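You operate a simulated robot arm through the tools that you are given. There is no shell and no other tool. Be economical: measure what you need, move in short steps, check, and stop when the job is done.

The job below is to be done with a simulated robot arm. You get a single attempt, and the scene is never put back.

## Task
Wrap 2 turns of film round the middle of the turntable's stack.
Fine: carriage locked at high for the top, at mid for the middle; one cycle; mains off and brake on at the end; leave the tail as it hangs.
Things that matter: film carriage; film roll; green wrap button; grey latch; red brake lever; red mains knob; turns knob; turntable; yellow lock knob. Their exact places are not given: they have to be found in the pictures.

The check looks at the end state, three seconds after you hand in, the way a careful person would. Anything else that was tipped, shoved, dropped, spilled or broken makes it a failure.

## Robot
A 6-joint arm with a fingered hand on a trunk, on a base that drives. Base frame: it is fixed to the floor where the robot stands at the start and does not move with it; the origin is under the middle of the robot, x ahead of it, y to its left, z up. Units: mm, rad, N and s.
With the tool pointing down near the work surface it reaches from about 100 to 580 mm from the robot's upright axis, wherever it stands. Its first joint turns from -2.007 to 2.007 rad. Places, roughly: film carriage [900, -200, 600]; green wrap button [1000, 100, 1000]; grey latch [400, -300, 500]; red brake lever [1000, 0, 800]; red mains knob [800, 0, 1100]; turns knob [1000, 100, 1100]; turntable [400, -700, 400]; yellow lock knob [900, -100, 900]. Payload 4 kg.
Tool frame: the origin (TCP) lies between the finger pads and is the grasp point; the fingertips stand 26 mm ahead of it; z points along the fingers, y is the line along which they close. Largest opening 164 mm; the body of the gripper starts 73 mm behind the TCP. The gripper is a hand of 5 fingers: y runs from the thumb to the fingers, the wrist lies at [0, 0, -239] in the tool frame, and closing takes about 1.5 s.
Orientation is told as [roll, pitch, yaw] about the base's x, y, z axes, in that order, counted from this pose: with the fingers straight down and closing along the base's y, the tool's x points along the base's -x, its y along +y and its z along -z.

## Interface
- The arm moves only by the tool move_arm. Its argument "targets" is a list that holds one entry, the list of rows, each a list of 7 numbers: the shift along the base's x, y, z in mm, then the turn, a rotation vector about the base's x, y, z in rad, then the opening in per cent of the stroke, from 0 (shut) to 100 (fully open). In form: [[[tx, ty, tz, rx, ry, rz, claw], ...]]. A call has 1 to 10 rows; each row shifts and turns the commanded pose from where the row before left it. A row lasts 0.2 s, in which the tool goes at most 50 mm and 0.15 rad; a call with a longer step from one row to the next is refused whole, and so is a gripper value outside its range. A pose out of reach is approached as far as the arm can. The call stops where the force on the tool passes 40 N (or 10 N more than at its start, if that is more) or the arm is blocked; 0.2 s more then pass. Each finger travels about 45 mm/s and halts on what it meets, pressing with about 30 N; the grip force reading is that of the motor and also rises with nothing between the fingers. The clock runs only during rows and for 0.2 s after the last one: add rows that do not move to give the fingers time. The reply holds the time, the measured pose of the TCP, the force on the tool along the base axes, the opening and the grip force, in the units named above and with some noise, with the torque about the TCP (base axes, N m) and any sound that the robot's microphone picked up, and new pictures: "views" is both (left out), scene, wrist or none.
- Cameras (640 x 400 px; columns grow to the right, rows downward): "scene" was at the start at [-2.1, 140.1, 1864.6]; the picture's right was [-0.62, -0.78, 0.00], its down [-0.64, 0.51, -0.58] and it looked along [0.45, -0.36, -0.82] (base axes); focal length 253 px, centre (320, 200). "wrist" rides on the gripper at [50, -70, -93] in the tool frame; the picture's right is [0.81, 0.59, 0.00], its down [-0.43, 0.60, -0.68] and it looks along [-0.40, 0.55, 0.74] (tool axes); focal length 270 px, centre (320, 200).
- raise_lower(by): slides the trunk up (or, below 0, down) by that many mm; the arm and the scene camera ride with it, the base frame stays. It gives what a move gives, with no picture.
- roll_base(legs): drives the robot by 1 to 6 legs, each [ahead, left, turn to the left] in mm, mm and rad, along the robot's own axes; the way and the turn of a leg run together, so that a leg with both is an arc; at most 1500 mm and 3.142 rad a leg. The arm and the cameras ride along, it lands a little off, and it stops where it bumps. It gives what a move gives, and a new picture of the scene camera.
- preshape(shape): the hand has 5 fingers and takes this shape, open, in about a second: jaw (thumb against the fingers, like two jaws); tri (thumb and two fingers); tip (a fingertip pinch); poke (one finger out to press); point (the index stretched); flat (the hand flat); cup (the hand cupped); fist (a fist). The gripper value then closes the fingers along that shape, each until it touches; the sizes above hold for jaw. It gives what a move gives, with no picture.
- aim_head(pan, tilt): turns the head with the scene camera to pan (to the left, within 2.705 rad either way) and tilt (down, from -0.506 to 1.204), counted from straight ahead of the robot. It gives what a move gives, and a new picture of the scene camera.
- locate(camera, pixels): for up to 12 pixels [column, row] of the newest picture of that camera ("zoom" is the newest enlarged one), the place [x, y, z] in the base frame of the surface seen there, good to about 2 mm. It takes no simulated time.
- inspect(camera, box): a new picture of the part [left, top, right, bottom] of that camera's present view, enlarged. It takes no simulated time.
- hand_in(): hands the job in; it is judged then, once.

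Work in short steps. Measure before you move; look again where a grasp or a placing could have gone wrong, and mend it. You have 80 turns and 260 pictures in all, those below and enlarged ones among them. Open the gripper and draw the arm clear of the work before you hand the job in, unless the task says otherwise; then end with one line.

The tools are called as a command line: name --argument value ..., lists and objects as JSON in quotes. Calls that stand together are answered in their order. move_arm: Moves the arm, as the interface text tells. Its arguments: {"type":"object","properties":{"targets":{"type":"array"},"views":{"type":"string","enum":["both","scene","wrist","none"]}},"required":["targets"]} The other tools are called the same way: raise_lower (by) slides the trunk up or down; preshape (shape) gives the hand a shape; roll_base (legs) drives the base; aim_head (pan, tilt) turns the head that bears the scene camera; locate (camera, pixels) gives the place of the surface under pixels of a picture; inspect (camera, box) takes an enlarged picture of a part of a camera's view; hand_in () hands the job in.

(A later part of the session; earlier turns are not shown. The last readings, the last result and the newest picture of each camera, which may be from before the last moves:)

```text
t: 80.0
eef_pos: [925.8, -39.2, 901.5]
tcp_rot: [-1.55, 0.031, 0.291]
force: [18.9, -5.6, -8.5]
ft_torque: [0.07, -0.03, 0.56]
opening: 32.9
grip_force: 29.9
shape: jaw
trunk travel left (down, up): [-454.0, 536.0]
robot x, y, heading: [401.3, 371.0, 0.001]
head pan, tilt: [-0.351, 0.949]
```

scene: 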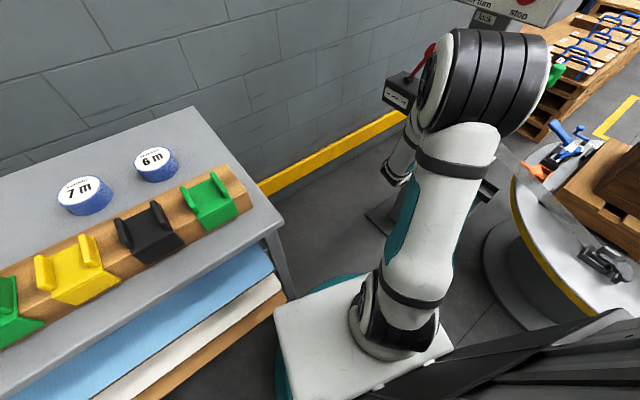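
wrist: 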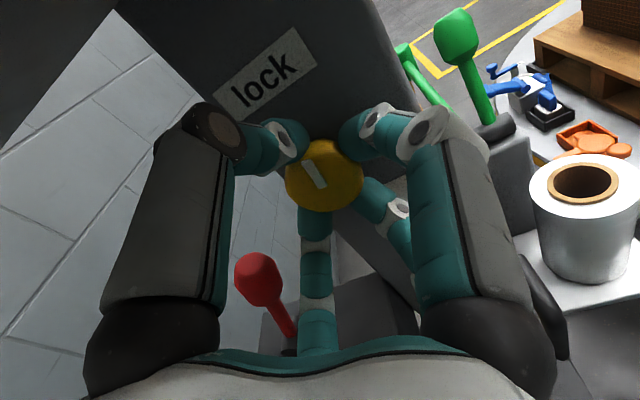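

The pointer now points at "lock" again. I open, back out and check.

move_arm --targets '[[[0, 0, 0, 0, 0, 0, 36], [0, 0, 0, 0, 0, 0, 36], [0, 0, 0, 0, 0, 0, 36], [-5, 17, 0, 0, 0, 0, 36], [-10, 30, 0, 0, 0, 0, 36], [-10, 30, 0, 0, 0, 0, 36]]]' --views "wrist"

inspect --camera "wrist" --box '[220, 30, 460, 230]'

```text
t: 81.4
eef_pos: [898.7, 37.4, 903.6]
tcp_rot: [-1.55, 0.028, 0.289]
force: [-0.3, 0.4, 0.3]
ft_torque: [-0.02, 0.02, 0.01]
opening: 59.0
grip_force: 0.0
shape: jaw
trunk travel left (down, up): [-454.0, 536.0]
robot x, y, heading: [397.7, 371.4, -0.002]
head pan, tilt: [-0.351, 0.949]
```

wrist: 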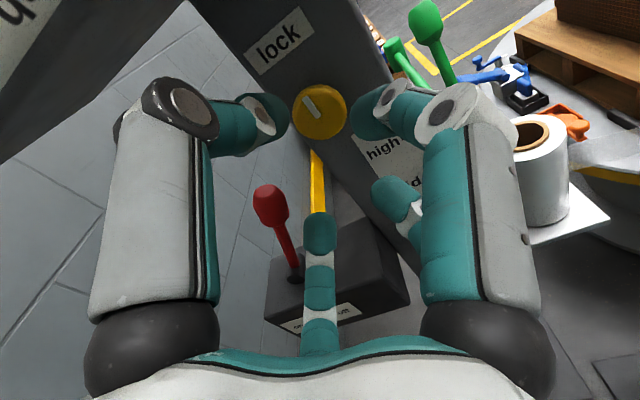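

```text
2.00 times, centred on (340, 130) of wrist
```

zoom: 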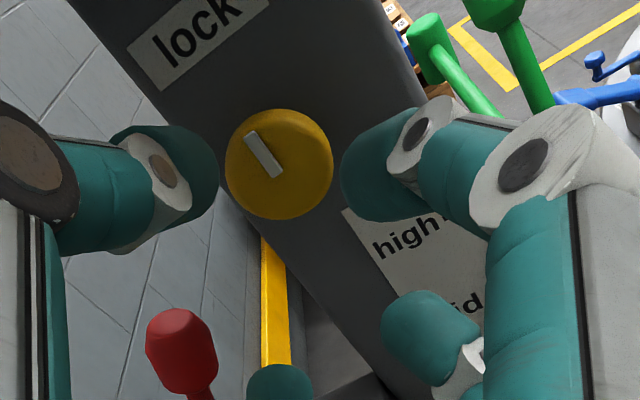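

Locked at mid. Next the turns knob: I retreat past the panel face while yawing the hand towards +x for reach, then raise the trunk.

move_arm --targets '[[[-5, 35, 0, 0, 0, 0.1, 36], [0, 35, 0, 0, 0, 0.1, 36], [0, 35, 0, 0, 0, 0.1, 36], [0, 35, 0, 0, 0, 0, 36]]]' --views "none"

raise_lower --by 235

move_arm --targets '[[[0, 0, 0, 0, 0, 0, 36]]]' --views "both"

```text
t: 82.4
eef_pos: [893.3, 179.4, 903.2]
tcp_rot: [-1.551, 0.028, 0.59]
force: [-0.6, 0.7, -0.3]
ft_torque: [0.01, -0.04, 0.03]
opening: 59.0
grip_force: 0.1
shape: jaw
trunk travel left (down, up): [-454.0, 536.0]
robot x, y, heading: [402.0, 368.9, 0.004]
head pan, tilt: [-0.351, 0.949]
```

```text
t: 84.8
eef_pos: [892.5, 178.2, 1138.1]
tcp_rot: [-1.552, 0.028, 0.59]
force: [0.3, 0.5, 0.7]
ft_torque: [0.03, -0.07, -0.03]
opening: 59.1
grip_force: 0.0
shape: jaw
trunk travel left (down, up): [-689.0, 301.0]
robot x, y, heading: [406.8, 367.2, 0.003]
head pan, tilt: [-0.351, 0.949]
```

```text
t: 85.2
eef_pos: [893.0, 179.1, 1138.2]
tcp_rot: [-1.552, 0.027, 0.59]
force: [-0.5, 1.3, 0.7]
ft_torque: [-0.02, -0.01, 0.01]
opening: 58.9
grip_force: 0.0
shape: jaw
trunk travel left (down, up): [-689.0, 301.0]
robot x, y, heading: [404.9, 372.0, 0.006]
head pan, tilt: [-0.351, 0.949]
```

scene: 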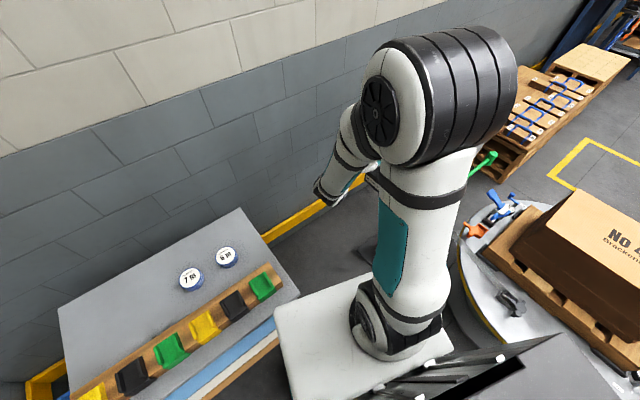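
wrist: 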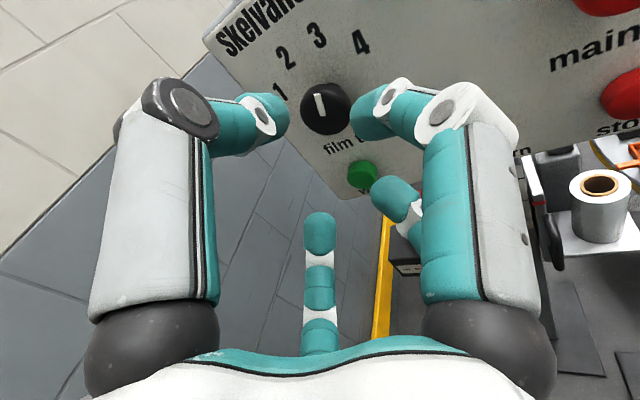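

Excellent; the turns knob shows at (324,108). I enlarge and locate it with its numbers.

inspect --camera "wrist" --box '[250, 10, 400, 160]'

locate --camera "zoom" --pixels '[[297, 392], [310, 392], [360, 375], [312, 420], [130, 350], [155, 205], [295, 105], [470, 135], [308, 370], [315, 410]]'

```text
2.67 times, centred on (325, 85) of wrist
```

zoom: 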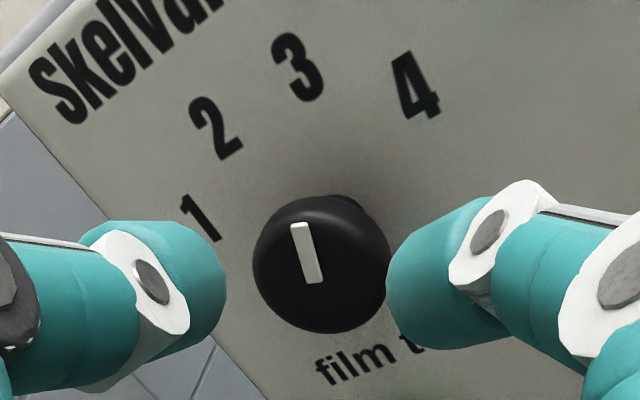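

```text
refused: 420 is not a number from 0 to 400
```

locate --camera "zoom" --pixels '[[320, 265], [300, 228], [314, 278], [201, 218], [216, 128], [299, 68], [416, 87], [265, 255], [378, 275], [310, 325], [335, 205]]'

```text
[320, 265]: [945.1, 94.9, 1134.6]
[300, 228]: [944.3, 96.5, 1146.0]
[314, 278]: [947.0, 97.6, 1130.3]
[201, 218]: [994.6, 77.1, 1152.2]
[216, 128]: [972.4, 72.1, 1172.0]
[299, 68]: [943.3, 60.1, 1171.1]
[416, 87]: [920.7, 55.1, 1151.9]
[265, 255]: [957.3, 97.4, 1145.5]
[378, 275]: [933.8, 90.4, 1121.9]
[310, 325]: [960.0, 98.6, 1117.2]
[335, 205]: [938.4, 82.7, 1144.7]
```

The digits lie at about -63°, -21°, +21°, +63° from up and the pointer stands at ≈+21°, i.e. at 3. I need 42° (0.73 rad) counter-clockwise. I approach and grip.

move_arm --targets '[[[6, -10, -3, 0, 0, -0.1, 36], [10, -16, -2, 0, 0, -0.08, 36], [11, -16, 0, 0, 0, 0, 36], [11, -16, 0, 0, 0, 0, 36], [10, -16, 0, 0, 0, 0, 36], [0, 0, 0, 0, 0, 0, 36]]]' --views "wrist"

```text
t: 86.6
eef_pos: [940.8, 103.1, 1132.5]
tcp_rot: [-1.552, 0.027, 0.409]
force: [0.0, 0.4, 0.8]
ft_torque: [-0.01, -0.01, -0.01]
opening: 59.0
grip_force: 0.1
shape: jaw
trunk travel left (down, up): [-689.0, 301.0]
robot x, y, heading: [404.0, 371.8, 0.006]
head pan, tilt: [-0.351, 0.949]
```

wrist: 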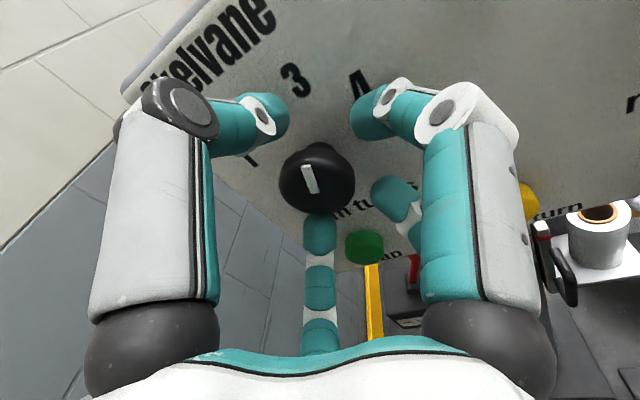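

The knob sits between the fingers. I close and turn 0.73 rad counter-clockwise about the knob axis.

move_arm --targets '[[[0, 0, 0, 0, 0, 0, 25], [0, 0, 0, 0, 0, 0, 12], [0, 0, 0, 0, 0, 0, 10], [0, 0, 0, 0, 0, 0, 10]]]' --views "none"

move_arm --targets '[[[0, 0, 0, -0.023, 0.076, 0, 10], [0, 0, 0, -0.023, 0.076, 0, 10], [0, 0, 0, -0.023, 0.076, 0, 10], [0, 0, 0, -0.023, 0.076, 0, 10], [0, 0, 0, -0.023, 0.076, 0, 10], [0, 0, 0, -0.023, 0.076, 0, 10], [0, 0, 0, -0.023, 0.076, 0, 10], [0, 0, 0, -0.023, 0.076, 0, 10], [0, 0, 0, -0.023, 0.076, 0, 10], [0, 0, 0, 0, 0, 0, 10]]]' --views "wrist"

inspect --camera "wrist" --box '[220, 40, 420, 240]'

```text
t: 87.6
eef_pos: [942.4, 103.1, 1132.6]
tcp_rot: [-1.551, 0.027, 0.409]
force: [2.5, -1.0, -1.5]
ft_torque: [0.07, 0.02, 0.01]
opening: 31.0
grip_force: 29.7
shape: jaw
trunk travel left (down, up): [-689.0, 301.0]
robot x, y, heading: [401.8, 370.6, -0.003]
head pan, tilt: [-0.351, 0.949]
```

```text
t: 89.8
eef_pos: [942.5, 102.2, 1133.6]
tcp_rot: [-1.452, 0.738, 0.449]
force: [16.9, -4.5, 12.5]
ft_torque: [-0.4, -0.28, 0.37]
opening: 31.3
grip_force: 29.7
shape: jaw
trunk travel left (down, up): [-689.0, 301.0]
robot x, y, heading: [403.7, 370.1, 0.0]
head pan, tilt: [-0.351, 0.949]
```

wrist: 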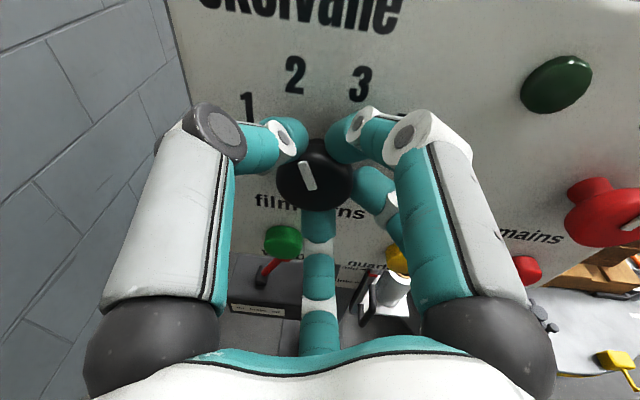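

```text
2.00 times, centred on (320, 140) of wrist
```

zoom: 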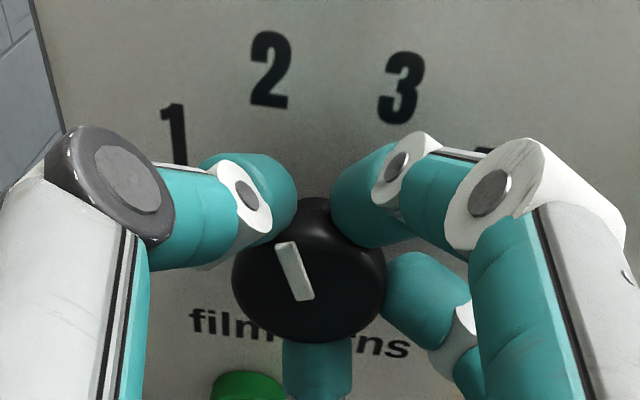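

The pointer leans ~20° left, at 2. I release, back off and check.

move_arm --targets '[[[0, 0, 0, 0, 0, 0, 36], [0, 0, 0, 0, 0, 0, 36], [0, 0, 0, 0, 0, 0, 36], [-8, 17, 0, 0, 0, 0, 36], [-12, 26, 0, 0, 0, 0, 36], [-12, 26, 0, 0, 0, 0, 36]]]' --views "wrist"

inspect --camera "wrist" --box '[220, 0, 420, 200]'

inspect --camera "wrist" --box '[460, 0, 640, 200]'

```text
t: 91.2
eef_pos: [909.2, 174.0, 1133.7]
tcp_rot: [-1.45, 0.735, 0.447]
force: [0.5, 0.4, 0.1]
ft_torque: [0.0, 0.02, -0.02]
opening: 58.7
grip_force: 0.0
shape: jaw
trunk travel left (down, up): [-689.0, 301.0]
robot x, y, heading: [403.5, 371.5, 0.005]
head pan, tilt: [-0.351, 0.949]
```

wrist: 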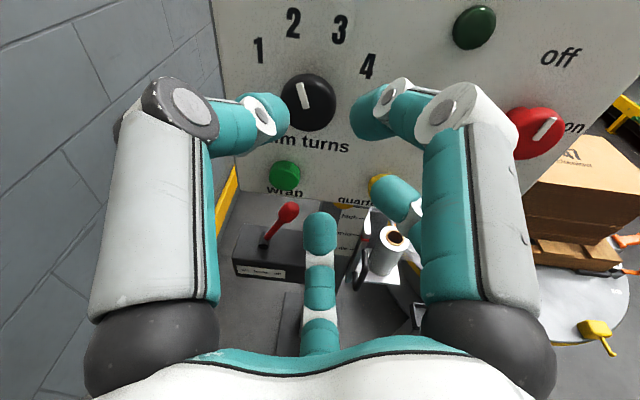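

```text
2.00 times, centred on (320, 100) of wrist
```

zoom: 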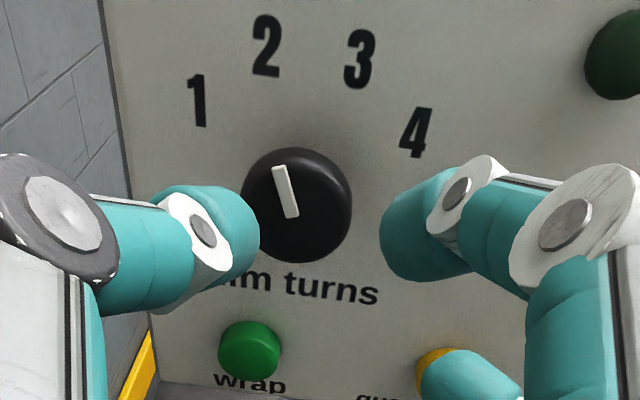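

```text
2.00 times, centred on (550, 100) of wrist
```

zoom: 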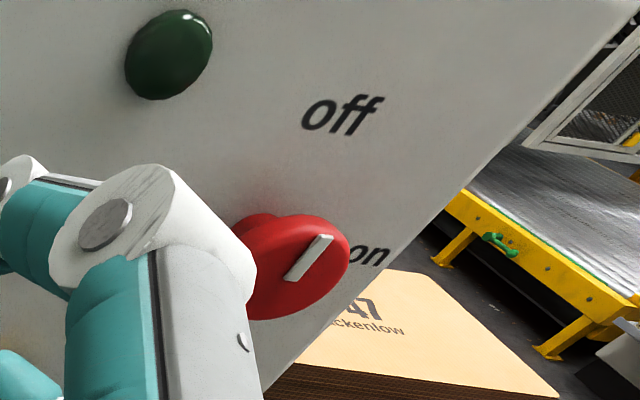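

Turns pointer is at 2; mains pointer at off. Before running I check the grey latch with the head camera, raised trunk not needed: aim head at it.

aim_head --pan -1.45 --tilt 0.85

```text
t: 92.5
eef_pos: [909.5, 172.9, 1132.5]
tcp_rot: [-1.449, 0.736, 0.451]
force: [-0.2, 0.0, 0.3]
ft_torque: [-0.01, 0.01, -0.01]
opening: 58.7
grip_force: 0.0
shape: jaw
trunk travel left (down, up): [-689.0, 301.0]
robot x, y, heading: [406.2, 371.8, 0.003]
head pan, tilt: [-1.45, 0.85]
```

scene: 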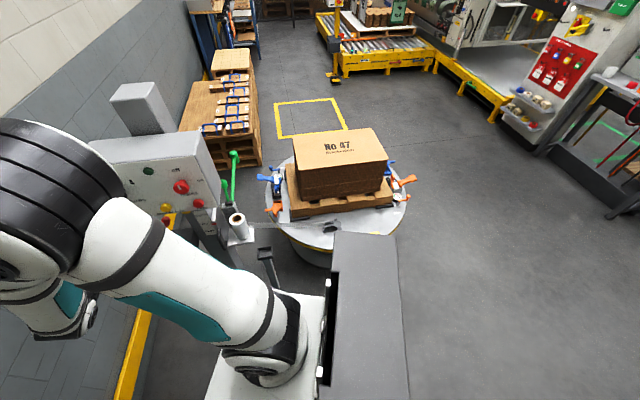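

inspect --camera "scene" --box '[305, 205, 365, 245]'

inspect --camera "scene" --box '[220, 150, 420, 260]'

```text
10.00 times, centred on (335, 225) of scene
```

zoom: 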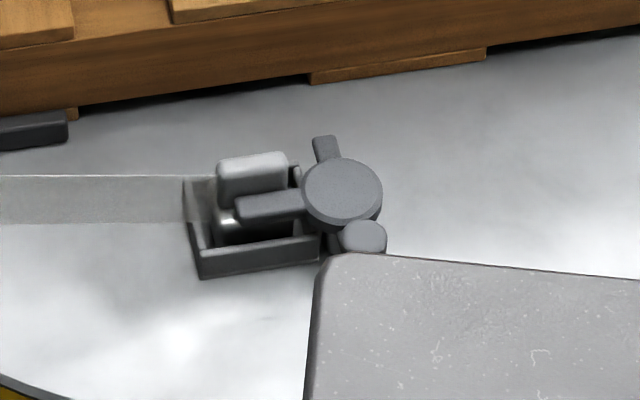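

```text
3.20 times, centred on (320, 205) of scene
```

zoom: 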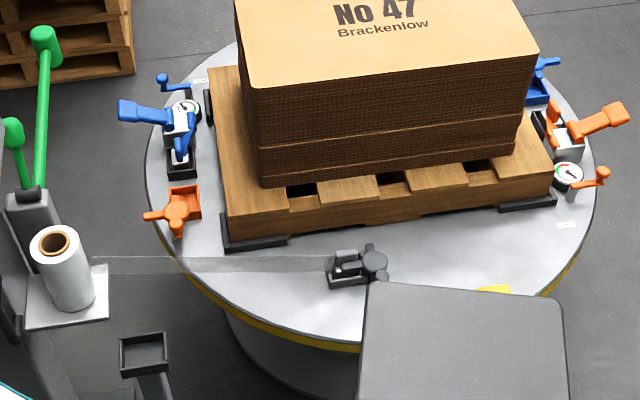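

The grey latch's long arm lies over its box onto the film (the empty orange one is swung away), so the film tail is held. Now mains: I back the base 75 mm for room and bring the hand in front of the mains knob.

roll_base --legs '[[-75, 0, 0]]'

move_arm --targets '[[[-25, -5, 2, 0, 0, 0, 36], [-25, -10, 2, 0, 0, 0, 36], [-20, -15, 3, 0, 0, 0, 36], [0, 0, 0, 0, 0, 0, 36]]]' --views "wrist"

```text
t: 93.6
eef_pos: [833.2, 173.9, 1133.9]
tcp_rot: [-1.452, 0.736, 0.45]
force: [-1.1, -0.7, 0.6]
ft_torque: [-0.01, 0.0, 0.07]
opening: 58.8
grip_force: 0.0
shape: jaw
trunk travel left (down, up): [-689.0, 301.0]
robot x, y, heading: [329.0, 372.1, -0.001]
head pan, tilt: [-1.45, 0.85]
```

scene: 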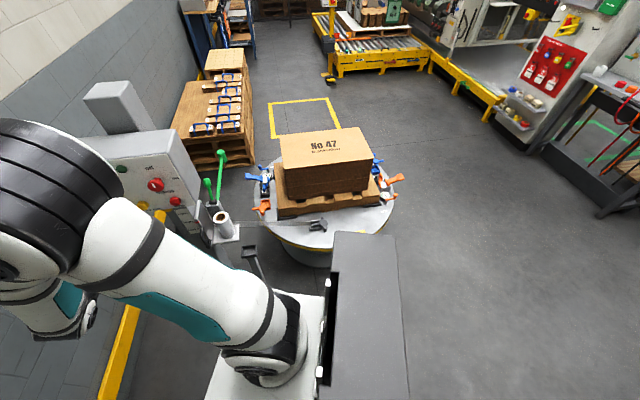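

```text
t: 94.6
eef_pos: [770.0, 143.8, 1140.9]
tcp_rot: [-1.451, 0.737, 0.449]
force: [0.5, -0.5, -0.5]
ft_torque: [-0.01, 0.0, 0.0]
opening: 59.0
grip_force: 0.1
shape: jaw
out of reach, approached as far as the arm can: row 3
trunk travel left (down, up): [-689.0, 301.0]
robot x, y, heading: [328.3, 371.7, 0.002]
head pan, tilt: [-1.45, 0.85]
```

wrist: 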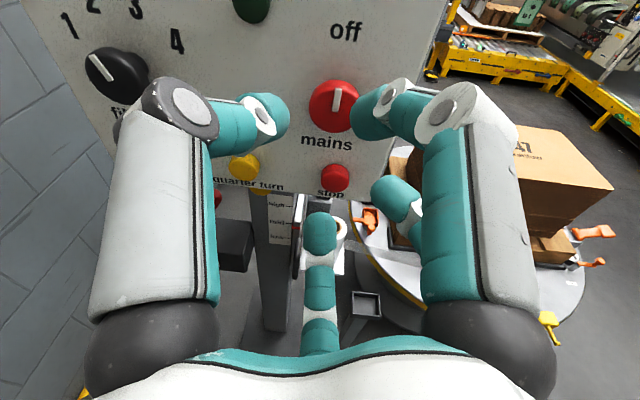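

locate --camera "wrist" --pixels '[[333, 104], [312, 108], [355, 104], [333, 82], [333, 129], [339, 90], [337, 106]]'

inspect --camera "wrist" --box '[260, 0, 420, 200]'

```text
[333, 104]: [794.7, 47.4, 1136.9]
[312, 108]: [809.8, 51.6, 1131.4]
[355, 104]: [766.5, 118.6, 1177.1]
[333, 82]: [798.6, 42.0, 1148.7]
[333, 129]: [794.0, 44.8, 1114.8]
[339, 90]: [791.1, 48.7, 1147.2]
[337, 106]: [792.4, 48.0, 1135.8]
```

```text
2.00 times, centred on (340, 100) of wrist
```

zoom: 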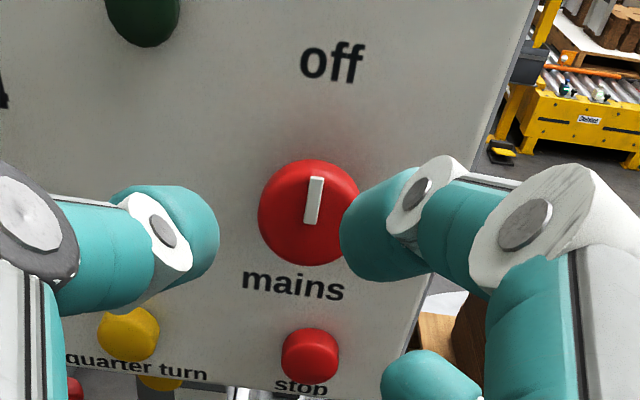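

Mains centre (792,48,1133), pointer up at off. I approach and grip.

move_arm --targets '[[[4, -20, -4, 0, 0, 0, 36], [5, -22, -3, 0, 0, 0, 36], [5, -22, 0, 0, 0, 0, 36], [5, -21, 0, 0, 0, 0, 36], [0, 0, 0, 0, 0, 0, 25], [0, 0, 0, 0, 0, 0, 12], [0, 0, 0, 0, 0, 0, 10], [0, 0, 0, 0, 0, 0, 10]]]' --views "wrist"

```text
t: 96.4
eef_pos: [788.3, 58.0, 1134.2]
tcp_rot: [-1.45, 0.737, 0.45]
force: [2.2, -4.3, -0.3]
ft_torque: [-0.04, -0.07, -0.03]
opening: 33.4
grip_force: 30.1
shape: jaw
trunk travel left (down, up): [-689.0, 301.0]
robot x, y, heading: [327.7, 371.4, 0.004]
head pan, tilt: [-1.45, 0.85]
```

wrist: 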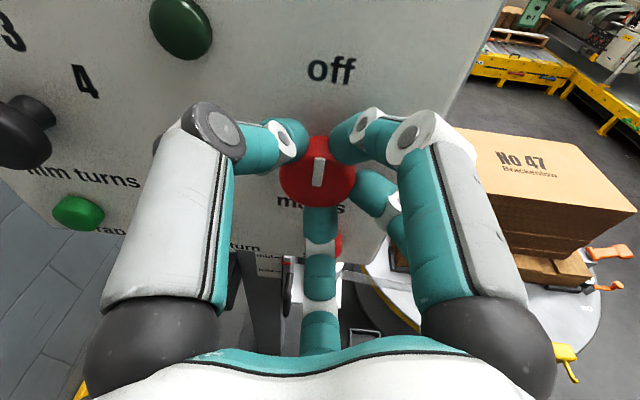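

Gripped. I turn clockwise ~90° to on.

move_arm --targets '[[[0, 0, 0, 0.023, -0.075, 0, 10], [0, 0, 0, 0.023, -0.075, 0, 10], [0, 0, 0, 0.023, -0.075, 0, 10], [0, 0, 0, 0.023, -0.075, 0, 10], [0, 0, 0, 0.023, -0.075, 0, 10], [0, 0, 0, 0.023, -0.075, 0, 10], [0, 0, 0, 0.023, -0.075, 0, 10], [0, 0, 0, 0.023, -0.075, 0, 10], [0, 0, 0, 0.023, -0.075, 0, 10], [0, 0, 0, 0.023, -0.075, 0, 10]]]' --views "none"

move_arm --targets '[[[0, 0, 0, 0.023, -0.075, 0, 10], [0, 0, 0, 0.023, -0.075, 0, 10], [0, 0, 0, 0.023, -0.075, 0, 10], [0, 0, 0, 0.023, -0.075, 0, 10], [0, 0, 0, 0.023, -0.075, 0, 10], [0, 0, 0, 0.023, -0.075, 0, 10], [0, 0, 0, 0.023, -0.075, 0, 10], [0, 0, 0, 0.023, -0.075, 0, 10], [0, 0, 0, 0.023, -0.075, 0, 10], [0, 0, 0, 0.023, -0.075, 0, 10]]]' --views "wrist"

```text
t: 98.6
eef_pos: [787.7, 56.3, 1132.6]
tcp_rot: [-1.554, -0.044, 0.409]
force: [-8.2, -3.9, -13.5]
ft_torque: [0.35, 0.21, -0.32]
opening: 32.6
grip_force: 29.9
shape: jaw
trunk travel left (down, up): [-689.0, 301.0]
robot x, y, heading: [329.1, 367.5, 0.01]
head pan, tilt: [-1.45, 0.85]
```

```text
t: 100.8
eef_pos: [789.6, 57.5, 1131.3]
tcp_rot: [-1.658, -0.821, 0.454]
force: [-8.7, 4.5, -25.4]
ft_torque: [0.89, 0.38, -0.37]
opening: 32.2
grip_force: 30.0
shape: jaw
trunk travel left (down, up): [-689.0, 301.0]
robot x, y, heading: [327.8, 369.0, 0.001]
head pan, tilt: [-1.45, 0.85]
```

wrist: 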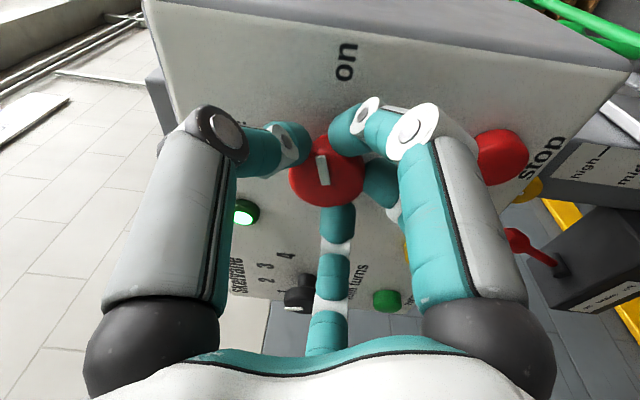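

The lamp is lit: mains on. I release with a small opening and retreat.

move_arm --targets '[[[0, 0, 0, 0, 0, 0, 32], [0, 0, 0, 0, 0, 0, 32], [0, 0, 0, 0, 0, 0, 32], [-5, 17, 0, 0, 0, 0, 32], [-8, 26, 0, 0, 0, 0, 32], [-8, 26, 0, 0, 0, 0, 32], [10, 20, 0, 0, 0, 0, 32]]]' --views "wrist"

preshape --shape "poke"

inspect --camera "wrist" --box '[0, 0, 640, 400]'

```text
t: 102.4
eef_pos: [786.7, 118.7, 1173.4]
tcp_rot: [-1.658, -0.822, 0.456]
force: [-0.8, 0.0, -0.8]
ft_torque: [0.04, 0.03, 0.0]
opening: 52.5
grip_force: 0.0
shape: jaw
out of reach, approached as far as the arm can: row 4, 5, 6, 7
trunk travel left (down, up): [-689.0, 301.0]
robot x, y, heading: [326.7, 370.0, 0.003]
head pan, tilt: [-1.45, 0.85]
```

wrist: 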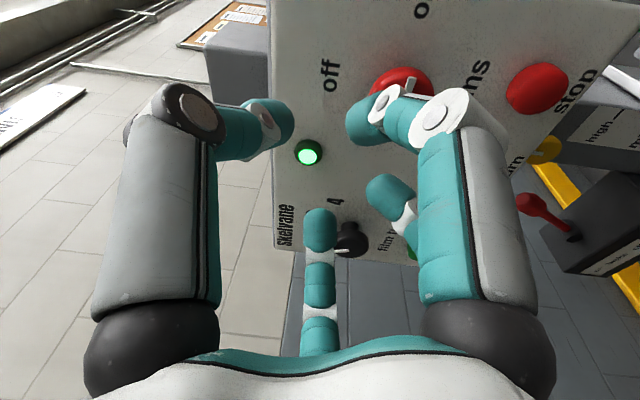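

```text
t: 103.3
eef_pos: [786.6, 118.6, 1173.9]
tcp_rot: [-1.659, -0.821, 0.454]
force: [-0.4, 0.2, 0.4]
ft_torque: [-0.01, 0.01, -0.01]
opening: 0.0
grip_force: 0.1
shape: poke
trunk travel left (down, up): [-689.0, 301.0]
robot x, y, heading: [328.5, 367.5, 0.005]
head pan, tilt: [-1.45, 0.85]
```

```text
1.00 times, centred on (320, 200) of wrist (not enlarged: the box is as wide or as high as the picture)
```

zoom: 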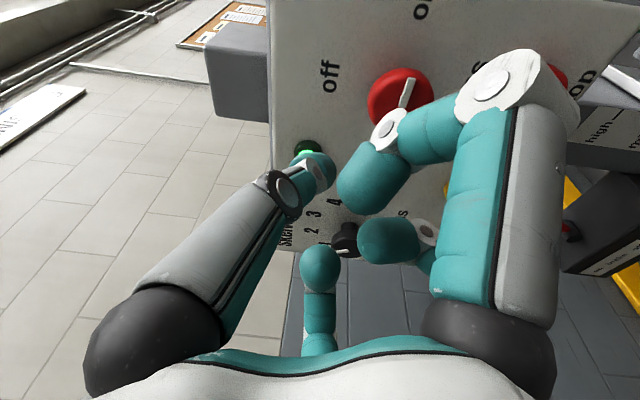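

I check where the poke finger's tip is in space.

locate --camera "zoom" --pixels '[[325, 165], [330, 180], [350, 195], [345, 185], [370, 240], [320, 258], [408, 92], [400, 160]]'

preshape --shape "point"

inspect --camera "wrist" --box '[0, 0, 640, 400]'

```text
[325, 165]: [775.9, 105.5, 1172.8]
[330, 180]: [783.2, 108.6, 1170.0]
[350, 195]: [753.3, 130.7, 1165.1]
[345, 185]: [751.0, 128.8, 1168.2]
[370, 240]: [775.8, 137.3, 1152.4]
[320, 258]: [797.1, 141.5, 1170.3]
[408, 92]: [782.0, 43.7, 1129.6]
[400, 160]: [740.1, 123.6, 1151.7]
```

```text
t: 104.2
eef_pos: [786.3, 119.2, 1172.8]
tcp_rot: [-1.657, -0.822, 0.457]
force: [0.5, 0.0, 0.6]
ft_torque: [0.01, -0.04, -0.03]
opening: 158.2
grip_force: 0.1
shape: point
trunk travel left (down, up): [-689.0, 301.0]
robot x, y, heading: [329.3, 367.9, 0.004]
head pan, tilt: [-1.45, 0.85]
```

```text
1.00 times, centred on (320, 200) of wrist (not enlarged: the box is as wide or as high as the picture)
```

zoom: 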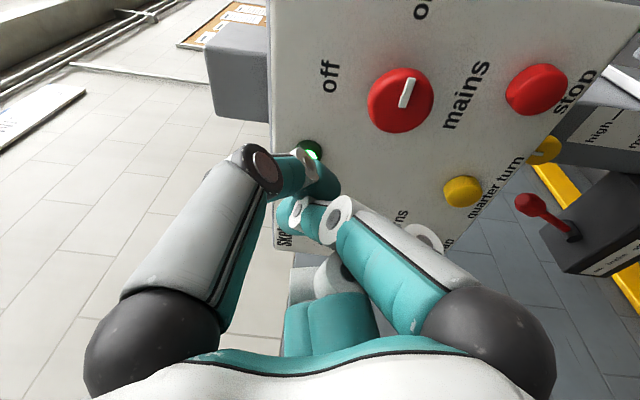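

Poke puts one finger tip about 25 mm ahead of the others near the TCP axis; I use poke. I move sideways, clear of the panel, then lower to the wrap button (963,80,1047).

preshape --shape "poke"

move_arm --targets '[[[25, 15, 0, 0, 0, 0, 0], [30, 15, 0, 0, 0, 0, 0], [30, 15, 0, 0, 0, 0, 0], [30, 10, 0, 0, 0, 0, 0], [25, 5, 0, 0, 0, 0, 0]]]' --views "none"

raise_lower --by -122

move_arm --targets '[[[0, 0, 0, 0, 0, 0, 0]]]' --views "wrist"

```text
t: 105.1
eef_pos: [786.5, 117.9, 1173.0]
tcp_rot: [-1.659, -0.82, 0.454]
force: [0.4, 0.4, 0.1]
ft_torque: [0.01, 0.02, 0.02]
opening: 0.0
grip_force: 0.1
shape: poke
trunk travel left (down, up): [-689.0, 301.0]
robot x, y, heading: [332.3, 366.2, 0.001]
head pan, tilt: [-1.45, 0.85]
```

```text
t: 106.3
eef_pos: [930.8, 164.8, 1184.0]
tcp_rot: [-1.664, -0.822, 0.458]
force: [0.9, -0.3, -0.4]
ft_torque: [-0.04, 0.05, 0.03]
opening: 0.0
grip_force: 7.6
shape: jaw
out of reach, approached as far as the arm can: row 1, 2, 3
trunk travel left (down, up): [-689.0, 301.0]
robot x, y, heading: [332.2, 370.7, 0.005]
head pan, tilt: [-1.45, 0.85]
```

```text
t: 107.8
eef_pos: [929.6, 164.7, 1063.0]
tcp_rot: [-1.666, -0.823, 0.461]
force: [0.1, -0.1, 0.2]
ft_torque: [0.0, -0.01, 0.02]
opening: 0.2
grip_force: 30.4
shape: jaw
trunk travel left (down, up): [-567.0, 423.0]
robot x, y, heading: [328.4, 367.3, 0.007]
head pan, tilt: [-1.45, 0.85]
```

```text
t: 108.2
eef_pos: [929.8, 165.4, 1063.0]
tcp_rot: [-1.668, -0.821, 0.46]
force: [-0.3, -0.6, -0.4]
ft_torque: [0.01, 0.0, 0.0]
opening: 0.0
grip_force: 29.8
shape: jaw
trunk travel left (down, up): [-567.0, 423.0]
robot x, y, heading: [330.4, 371.2, 0.001]
head pan, tilt: [-1.45, 0.85]
```

wrist: 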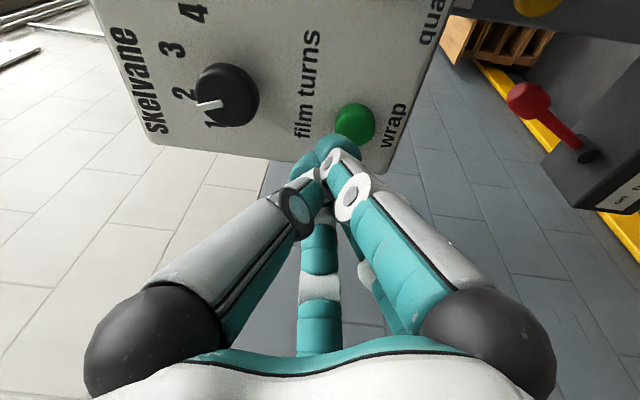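

The hand is now a closed jaw with all tips together – fine for pressing. I locate the button and the tips.

locate --camera "wrist" --pixels '[[354, 122], [340, 128], [368, 128], [354, 108], [308, 165], [325, 145], [340, 152]]'

aim_head --pan -1.0 --tilt 0.75

```text
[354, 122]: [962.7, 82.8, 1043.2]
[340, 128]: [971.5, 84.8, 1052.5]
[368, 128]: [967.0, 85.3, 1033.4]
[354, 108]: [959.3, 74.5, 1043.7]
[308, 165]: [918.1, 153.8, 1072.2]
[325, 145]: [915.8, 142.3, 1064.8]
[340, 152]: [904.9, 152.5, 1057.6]
```

```text
t: 109.1
eef_pos: [930.3, 164.4, 1063.3]
tcp_rot: [-1.667, -0.822, 0.462]
force: [0.4, 0.2, 0.3]
ft_torque: [-0.02, 0.05, -0.02]
opening: 0.0
grip_force: 29.7
shape: jaw
trunk travel left (down, up): [-567.0, 423.0]
robot x, y, heading: [331.3, 372.4, 0.004]
head pan, tilt: [-1.0, 0.75]
```

scene: 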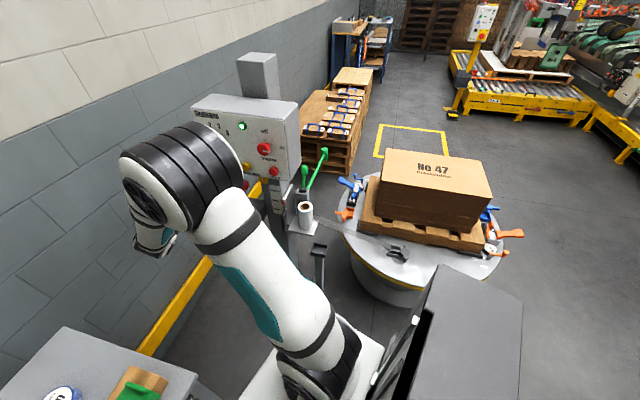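

Lamp is green. I align with the button (963,84,1043) and push along the panel normal.

move_arm --targets '[[[6, 0, -20, 0, 0, 0, 0], [5, -16, 0, 0, 0, 0, 0], [5, -16, 0, 0, 0, 0, 0], [4, -14, 0, 0, 0, 0, 0], [2, -6, 0, 0, 0, 0, 0]]]' --views "wrist"

```text
t: 110.3
eef_pos: [952.7, 113.3, 1042.9]
tcp_rot: [-1.667, -0.821, 0.459]
force: [-0.3, -0.1, 0.0]
ft_torque: [0.01, -0.01, -0.01]
opening: 0.2
grip_force: 30.5
shape: jaw
trunk travel left (down, up): [-567.0, 423.0]
robot x, y, heading: [324.2, 369.8, 0.0]
head pan, tilt: [-1.0, 0.75]
```

wrist: 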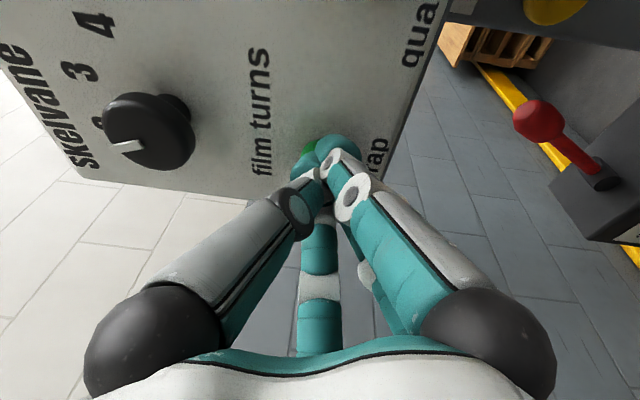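

The tips are in front of the button. I push in small steps until force rises.

move_arm --targets '[[[1, -4, 0, 0, 0, 0, 0], [1, -4, 0, 0, 0, 0, 0], [1, -4, 0, 0, 0, 0, 0], [1, -3, 0, 0, 0, 0, 0]]]' --views "both"

```text
t: 111.3
eef_pos: [954.8, 102.3, 1043.6]
tcp_rot: [-1.667, -0.819, 0.465]
force: [-15.7, 33.3, -9.0]
ft_torque: [0.6, 0.24, -0.14]
opening: 0.0
grip_force: 30.0
shape: jaw
trunk travel left (down, up): [-567.0, 423.0]
robot x, y, heading: [325.4, 372.5, 0.004]
head pan, tilt: [-1.0, 0.75]
heard: click
```

scene: 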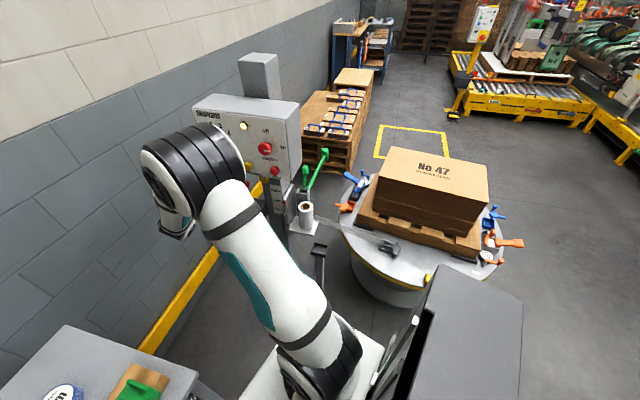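
wrist: 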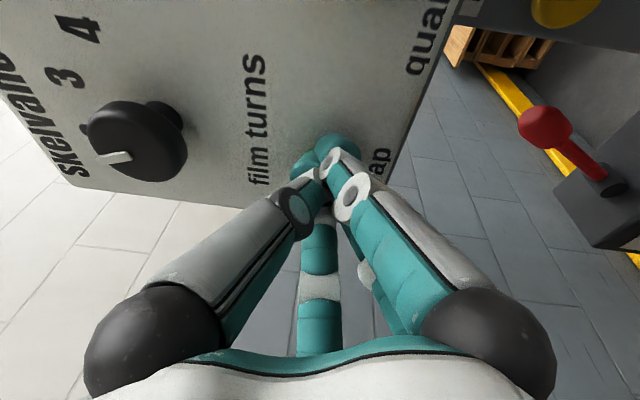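

Click heard, the lamp turned yellow and the table starts turning. I back off and wait.

move_arm --targets '[[[-4, 15, 0, 0, 0, 0, 0], [-8, 25, 0, 0, 0, 0, 0], [-8, 25, 0, 0, 0, 0, 0], [0, 0, 0, 0, 0, 0, 0], [0, 0, 0, 0, 0, 0, 0], [0, 0, 0, 0, 0, 0, 0], [0, 0, 0, 0, 0, 0, 0], [0, 0, 0, 0, 0, 0, 0], [0, 0, 0, 0, 0, 0, 0], [0, 0, 0, 0, 0, 0, 0]]]' --views "scene"

move_arm --targets '[[[0, 0, 0, 0, 0, 0, 0], [0, 0, 0, 0, 0, 0, 0], [0, 0, 0, 0, 0, 0, 0], [0, 0, 0, 0, 0, 0, 0], [0, 0, 0, 0, 0, 0, 0], [0, 0, 0, 0, 0, 0, 0], [0, 0, 0, 0, 0, 0, 0], [0, 0, 0, 0, 0, 0, 0], [0, 0, 0, 0, 0, 0, 0], [0, 0, 0, 0, 0, 0, 0]]]' --views "none"

move_arm --targets '[[[0, 0, 0, 0, 0, 0, 0], [0, 0, 0, 0, 0, 0, 0], [0, 0, 0, 0, 0, 0, 0], [0, 0, 0, 0, 0, 0, 0], [0, 0, 0, 0, 0, 0, 0], [0, 0, 0, 0, 0, 0, 0], [0, 0, 0, 0, 0, 0, 0], [0, 0, 0, 0, 0, 0, 0], [0, 0, 0, 0, 0, 0, 0], [0, 0, 0, 0, 0, 0, 0]]]' --views "scene"

```text
t: 113.5
eef_pos: [936.5, 161.9, 1041.9]
tcp_rot: [-1.655, -0.821, 0.458]
force: [-0.1, 0.3, 0.0]
ft_torque: [0.02, -0.02, 0.01]
opening: 0.3
grip_force: 30.2
shape: jaw
trunk travel left (down, up): [-567.0, 423.0]
robot x, y, heading: [329.2, 370.7, 0.002]
head pan, tilt: [-1.0, 0.75]
```

scene: 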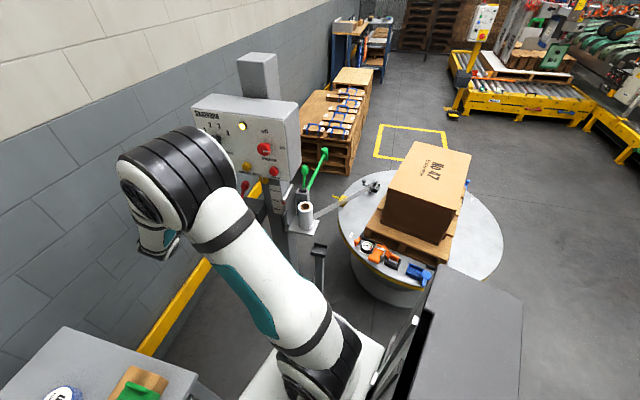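

```text
t: 115.7
eef_pos: [935.7, 162.9, 1042.7]
tcp_rot: [-1.657, -0.822, 0.457]
force: [0.6, 0.6, 0.1]
ft_torque: [-0.01, 0.01, 0.03]
opening: 0.0
grip_force: 29.9
shape: jaw
trunk travel left (down, up): [-567.0, 423.0]
robot x, y, heading: [329.4, 368.5, 0.007]
head pan, tilt: [-1.0, 0.75]
```

```text
t: 117.9
eef_pos: [936.8, 162.9, 1043.0]
tcp_rot: [-1.657, -0.821, 0.457]
force: [0.3, 0.1, -0.2]
ft_torque: [-0.01, -0.01, 0.0]
opening: 0.0
grip_force: 29.6
shape: jaw
trunk travel left (down, up): [-567.0, 423.0]
robot x, y, heading: [330.2, 372.0, 0.001]
head pan, tilt: [-1.0, 0.75]
```

scene: 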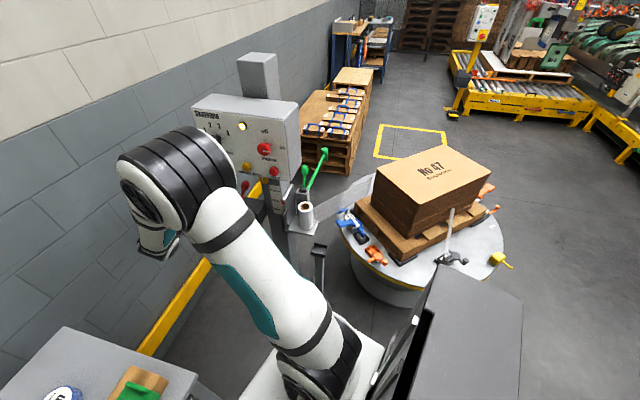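

The film is going round. I wait for the second turn to finish.

move_arm --targets '[[[0, 0, 0, 0, 0, 0, 0], [0, 0, 0, 0, 0, 0, 0], [0, 0, 0, 0, 0, 0, 0], [0, 0, 0, 0, 0, 0, 0], [0, 0, 0, 0, 0, 0, 0], [0, 0, 0, 0, 0, 0, 0], [0, 0, 0, 0, 0, 0, 0], [0, 0, 0, 0, 0, 0, 0], [0, 0, 0, 0, 0, 0, 0], [0, 0, 0, 0, 0, 0, 0]]]' --views "none"

move_arm --targets '[[[0, 0, 0, 0, 0, 0, 0], [0, 0, 0, 0, 0, 0, 0], [0, 0, 0, 0, 0, 0, 0], [0, 0, 0, 0, 0, 0, 0], [0, 0, 0, 0, 0, 0, 0], [0, 0, 0, 0, 0, 0, 0], [0, 0, 0, 0, 0, 0, 0], [0, 0, 0, 0, 0, 0, 0], [0, 0, 0, 0, 0, 0, 0], [0, 0, 0, 0, 0, 0, 0]]]' --views "scene"

move_arm --targets '[[[0, 0, 0, 0, 0, 0, 0], [0, 0, 0, 0, 0, 0, 0], [0, 0, 0, 0, 0, 0, 0], [0, 0, 0, 0, 0, 0, 0], [0, 0, 0, 0, 0, 0, 0], [0, 0, 0, 0, 0, 0, 0], [0, 0, 0, 0, 0, 0, 0], [0, 0, 0, 0, 0, 0, 0], [0, 0, 0, 0, 0, 0, 0], [0, 0, 0, 0, 0, 0, 0]]]' --views "none"

move_arm --targets '[[[0, 0, 0, 0, 0, 0, 0], [0, 0, 0, 0, 0, 0, 0], [0, 0, 0, 0, 0, 0, 0], [0, 0, 0, 0, 0, 0, 0], [0, 0, 0, 0, 0, 0, 0], [0, 0, 0, 0, 0, 0, 0], [0, 0, 0, 0, 0, 0, 0], [0, 0, 0, 0, 0, 0, 0], [0, 0, 0, 0, 0, 0, 0], [0, 0, 0, 0, 0, 0, 0]]]' --views "scene"

```text
t: 120.1
eef_pos: [936.4, 161.8, 1044.5]
tcp_rot: [-1.655, -0.822, 0.458]
force: [0.4, 0.0, 0.2]
ft_torque: [-0.03, -0.01, -0.01]
opening: 0.1
grip_force: 29.9
shape: jaw
trunk travel left (down, up): [-567.0, 423.0]
robot x, y, heading: [327.9, 376.2, 0.002]
head pan, tilt: [-1.0, 0.75]
```

```text
t: 122.3
eef_pos: [937.2, 161.5, 1042.5]
tcp_rot: [-1.657, -0.821, 0.458]
force: [-0.5, 0.4, 0.1]
ft_torque: [-0.01, 0.0, 0.02]
opening: 0.0
grip_force: 29.9
shape: jaw
trunk travel left (down, up): [-567.0, 423.0]
robot x, y, heading: [330.1, 373.0, 0.008]
head pan, tilt: [-1.0, 0.75]
```

scene: 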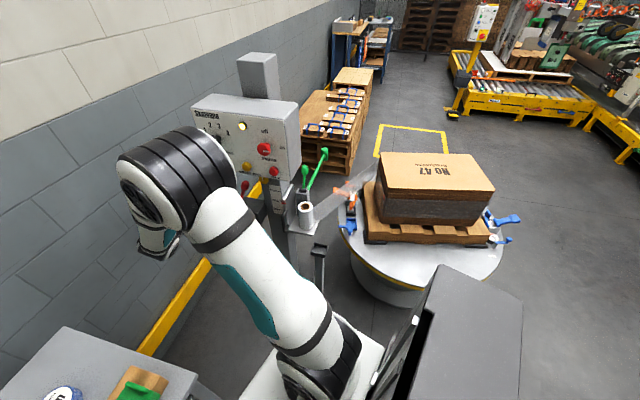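

```text
t: 124.5
eef_pos: [935.2, 161.8, 1043.6]
tcp_rot: [-1.656, -0.821, 0.456]
force: [-0.4, -0.4, -0.9]
ft_torque: [-0.01, 0.01, 0.0]
opening: 0.0
grip_force: 29.9
shape: jaw
trunk travel left (down, up): [-567.0, 423.0]
robot x, y, heading: [326.1, 374.0, 0.002]
head pan, tilt: [-1.0, 0.75]
```

```text
t: 126.7
eef_pos: [936.9, 162.3, 1042.7]
tcp_rot: [-1.655, -0.823, 0.457]
force: [-0.8, -0.5, -0.4]
ft_torque: [0.0, -0.01, 0.0]
opening: 0.1
grip_force: 30.2
shape: jaw
trunk travel left (down, up): [-567.0, 423.0]
robot x, y, heading: [329.4, 372.5, 0.005]
head pan, tilt: [-1.0, 0.75]
```

scene: 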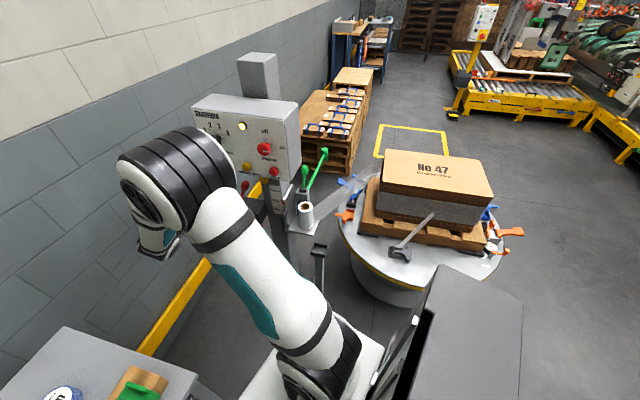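

About two turns done; I wait a little more and check the lamp.

move_arm --targets '[[[0, 0, 0, 0, 0, 0, 0], [0, 0, 0, 0, 0, 0, 0], [0, 0, 0, 0, 0, 0, 0], [0, 0, 0, 0, 0, 0, 0], [0, 0, 0, 0, 0, 0, 0], [0, 0, 0, 0, 0, 0, 0], [0, 0, 0, 0, 0, 0, 0], [0, 0, 0, 0, 0, 0, 0], [0, 0, 0, 0, 0, 0, 0], [0, 0, 0, 0, 0, 0, 0]]]' --views "scene"

inspect --camera "scene" --box '[180, 90, 340, 210]'

inspect --camera "scene" --box '[280, 130, 540, 300]'

```text
t: 128.9
eef_pos: [936.7, 161.8, 1042.3]
tcp_rot: [-1.656, -0.822, 0.457]
force: [-0.4, -0.9, -0.6]
ft_torque: [-0.01, 0.01, 0.02]
opening: 0.0
grip_force: 29.7
shape: jaw
trunk travel left (down, up): [-567.0, 423.0]
robot x, y, heading: [328.4, 369.0, 0.001]
head pan, tilt: [-1.0, 0.75]
```

scene: 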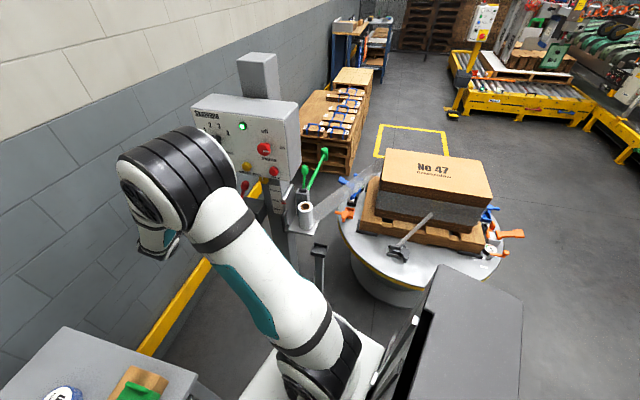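

```text
3.33 times, centred on (260, 150) of scene
```

zoom: 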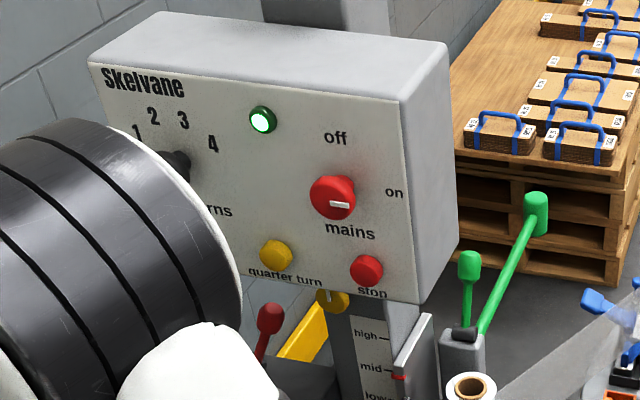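

```text
2.35 times, centred on (410, 215) of scene
```

zoom: 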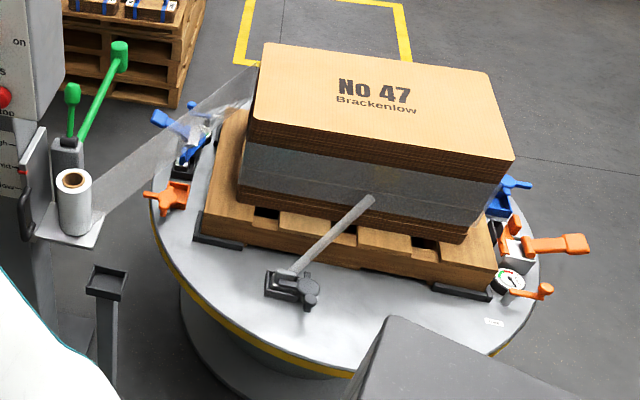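

Cycle complete: lamp green, table stopped, film round the middle of the stack, carriage at mid. Now mains off: I move in front of the mains knob.

raise_lower --by 92

move_arm --targets '[[[-35, 0, 0, 0, 0, 0, 34], [-35, 0, 0, 0, 0, 0, 34], [-35, 0, 0, 0, 0, 0, 34], [-35, -10, 0, 0, 0, 0, 34], [-28, -15, 0, 0, 0, 0, 34], [0, 0, 0, 0, 0, 0, 34]]]' --views "wrist"

```text
t: 130.2
eef_pos: [937.0, 162.3, 1134.9]
tcp_rot: [-1.657, -0.822, 0.457]
force: [1.1, -1.1, 0.7]
ft_torque: [-0.01, -0.02, -0.01]
opening: 0.0
grip_force: 29.7
shape: jaw
trunk travel left (down, up): [-659.0, 331.0]
robot x, y, heading: [328.1, 374.5, 0.005]
head pan, tilt: [-1.0, 0.75]
```

```text
t: 131.6
eef_pos: [773.2, 122.0, 1147.8]
tcp_rot: [-1.656, -0.823, 0.454]
force: [-0.4, -0.6, 0.3]
ft_torque: [0.0, 0.01, 0.01]
opening: 53.5
grip_force: 0.0
shape: jaw
out of reach, approached as far as the arm can: row 2, 3
trunk travel left (down, up): [-659.0, 331.0]
robot x, y, heading: [325.9, 370.1, 0.007]
head pan, tilt: [-1.0, 0.75]
```

wrist: 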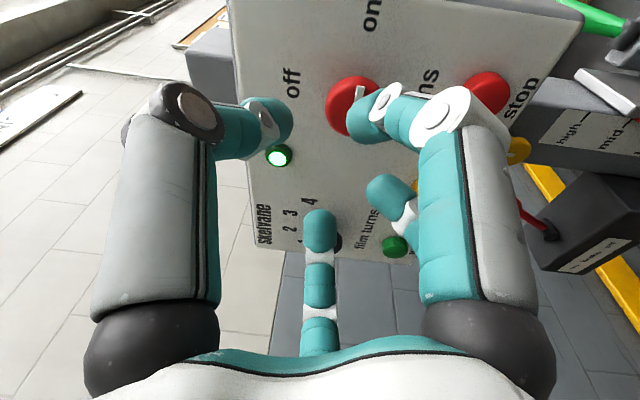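

I drop 15 mm, then advance onto the mains knob and grip.

move_arm --targets '[[[0, -2, -15, 0, 0, 0, 36], [0, 0, 0, 0, 0, 0, 36]]]' --views "wrist"

```text
t: 132.2
eef_pos: [773.7, 117.3, 1134.2]
tcp_rot: [-1.643, -0.822, 0.449]
force: [0.5, 0.3, 0.1]
ft_torque: [-0.02, 0.0, 0.01]
opening: 56.7
grip_force: 0.0
shape: jaw
out of reach, approached as far as the arm can: row 1
trunk travel left (down, up): [-659.0, 331.0]
robot x, y, heading: [332.3, 372.1, 0.006]
head pan, tilt: [-1.0, 0.75]
```

wrist: 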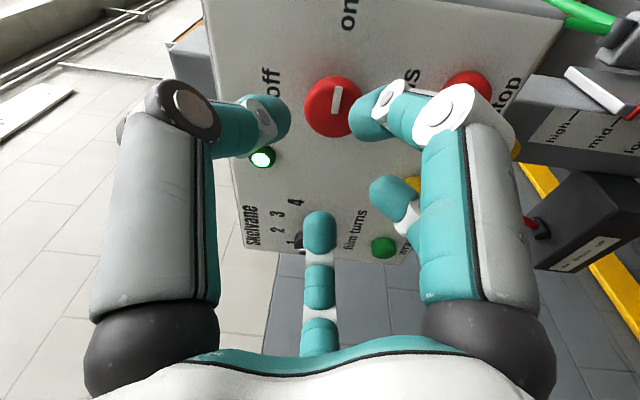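

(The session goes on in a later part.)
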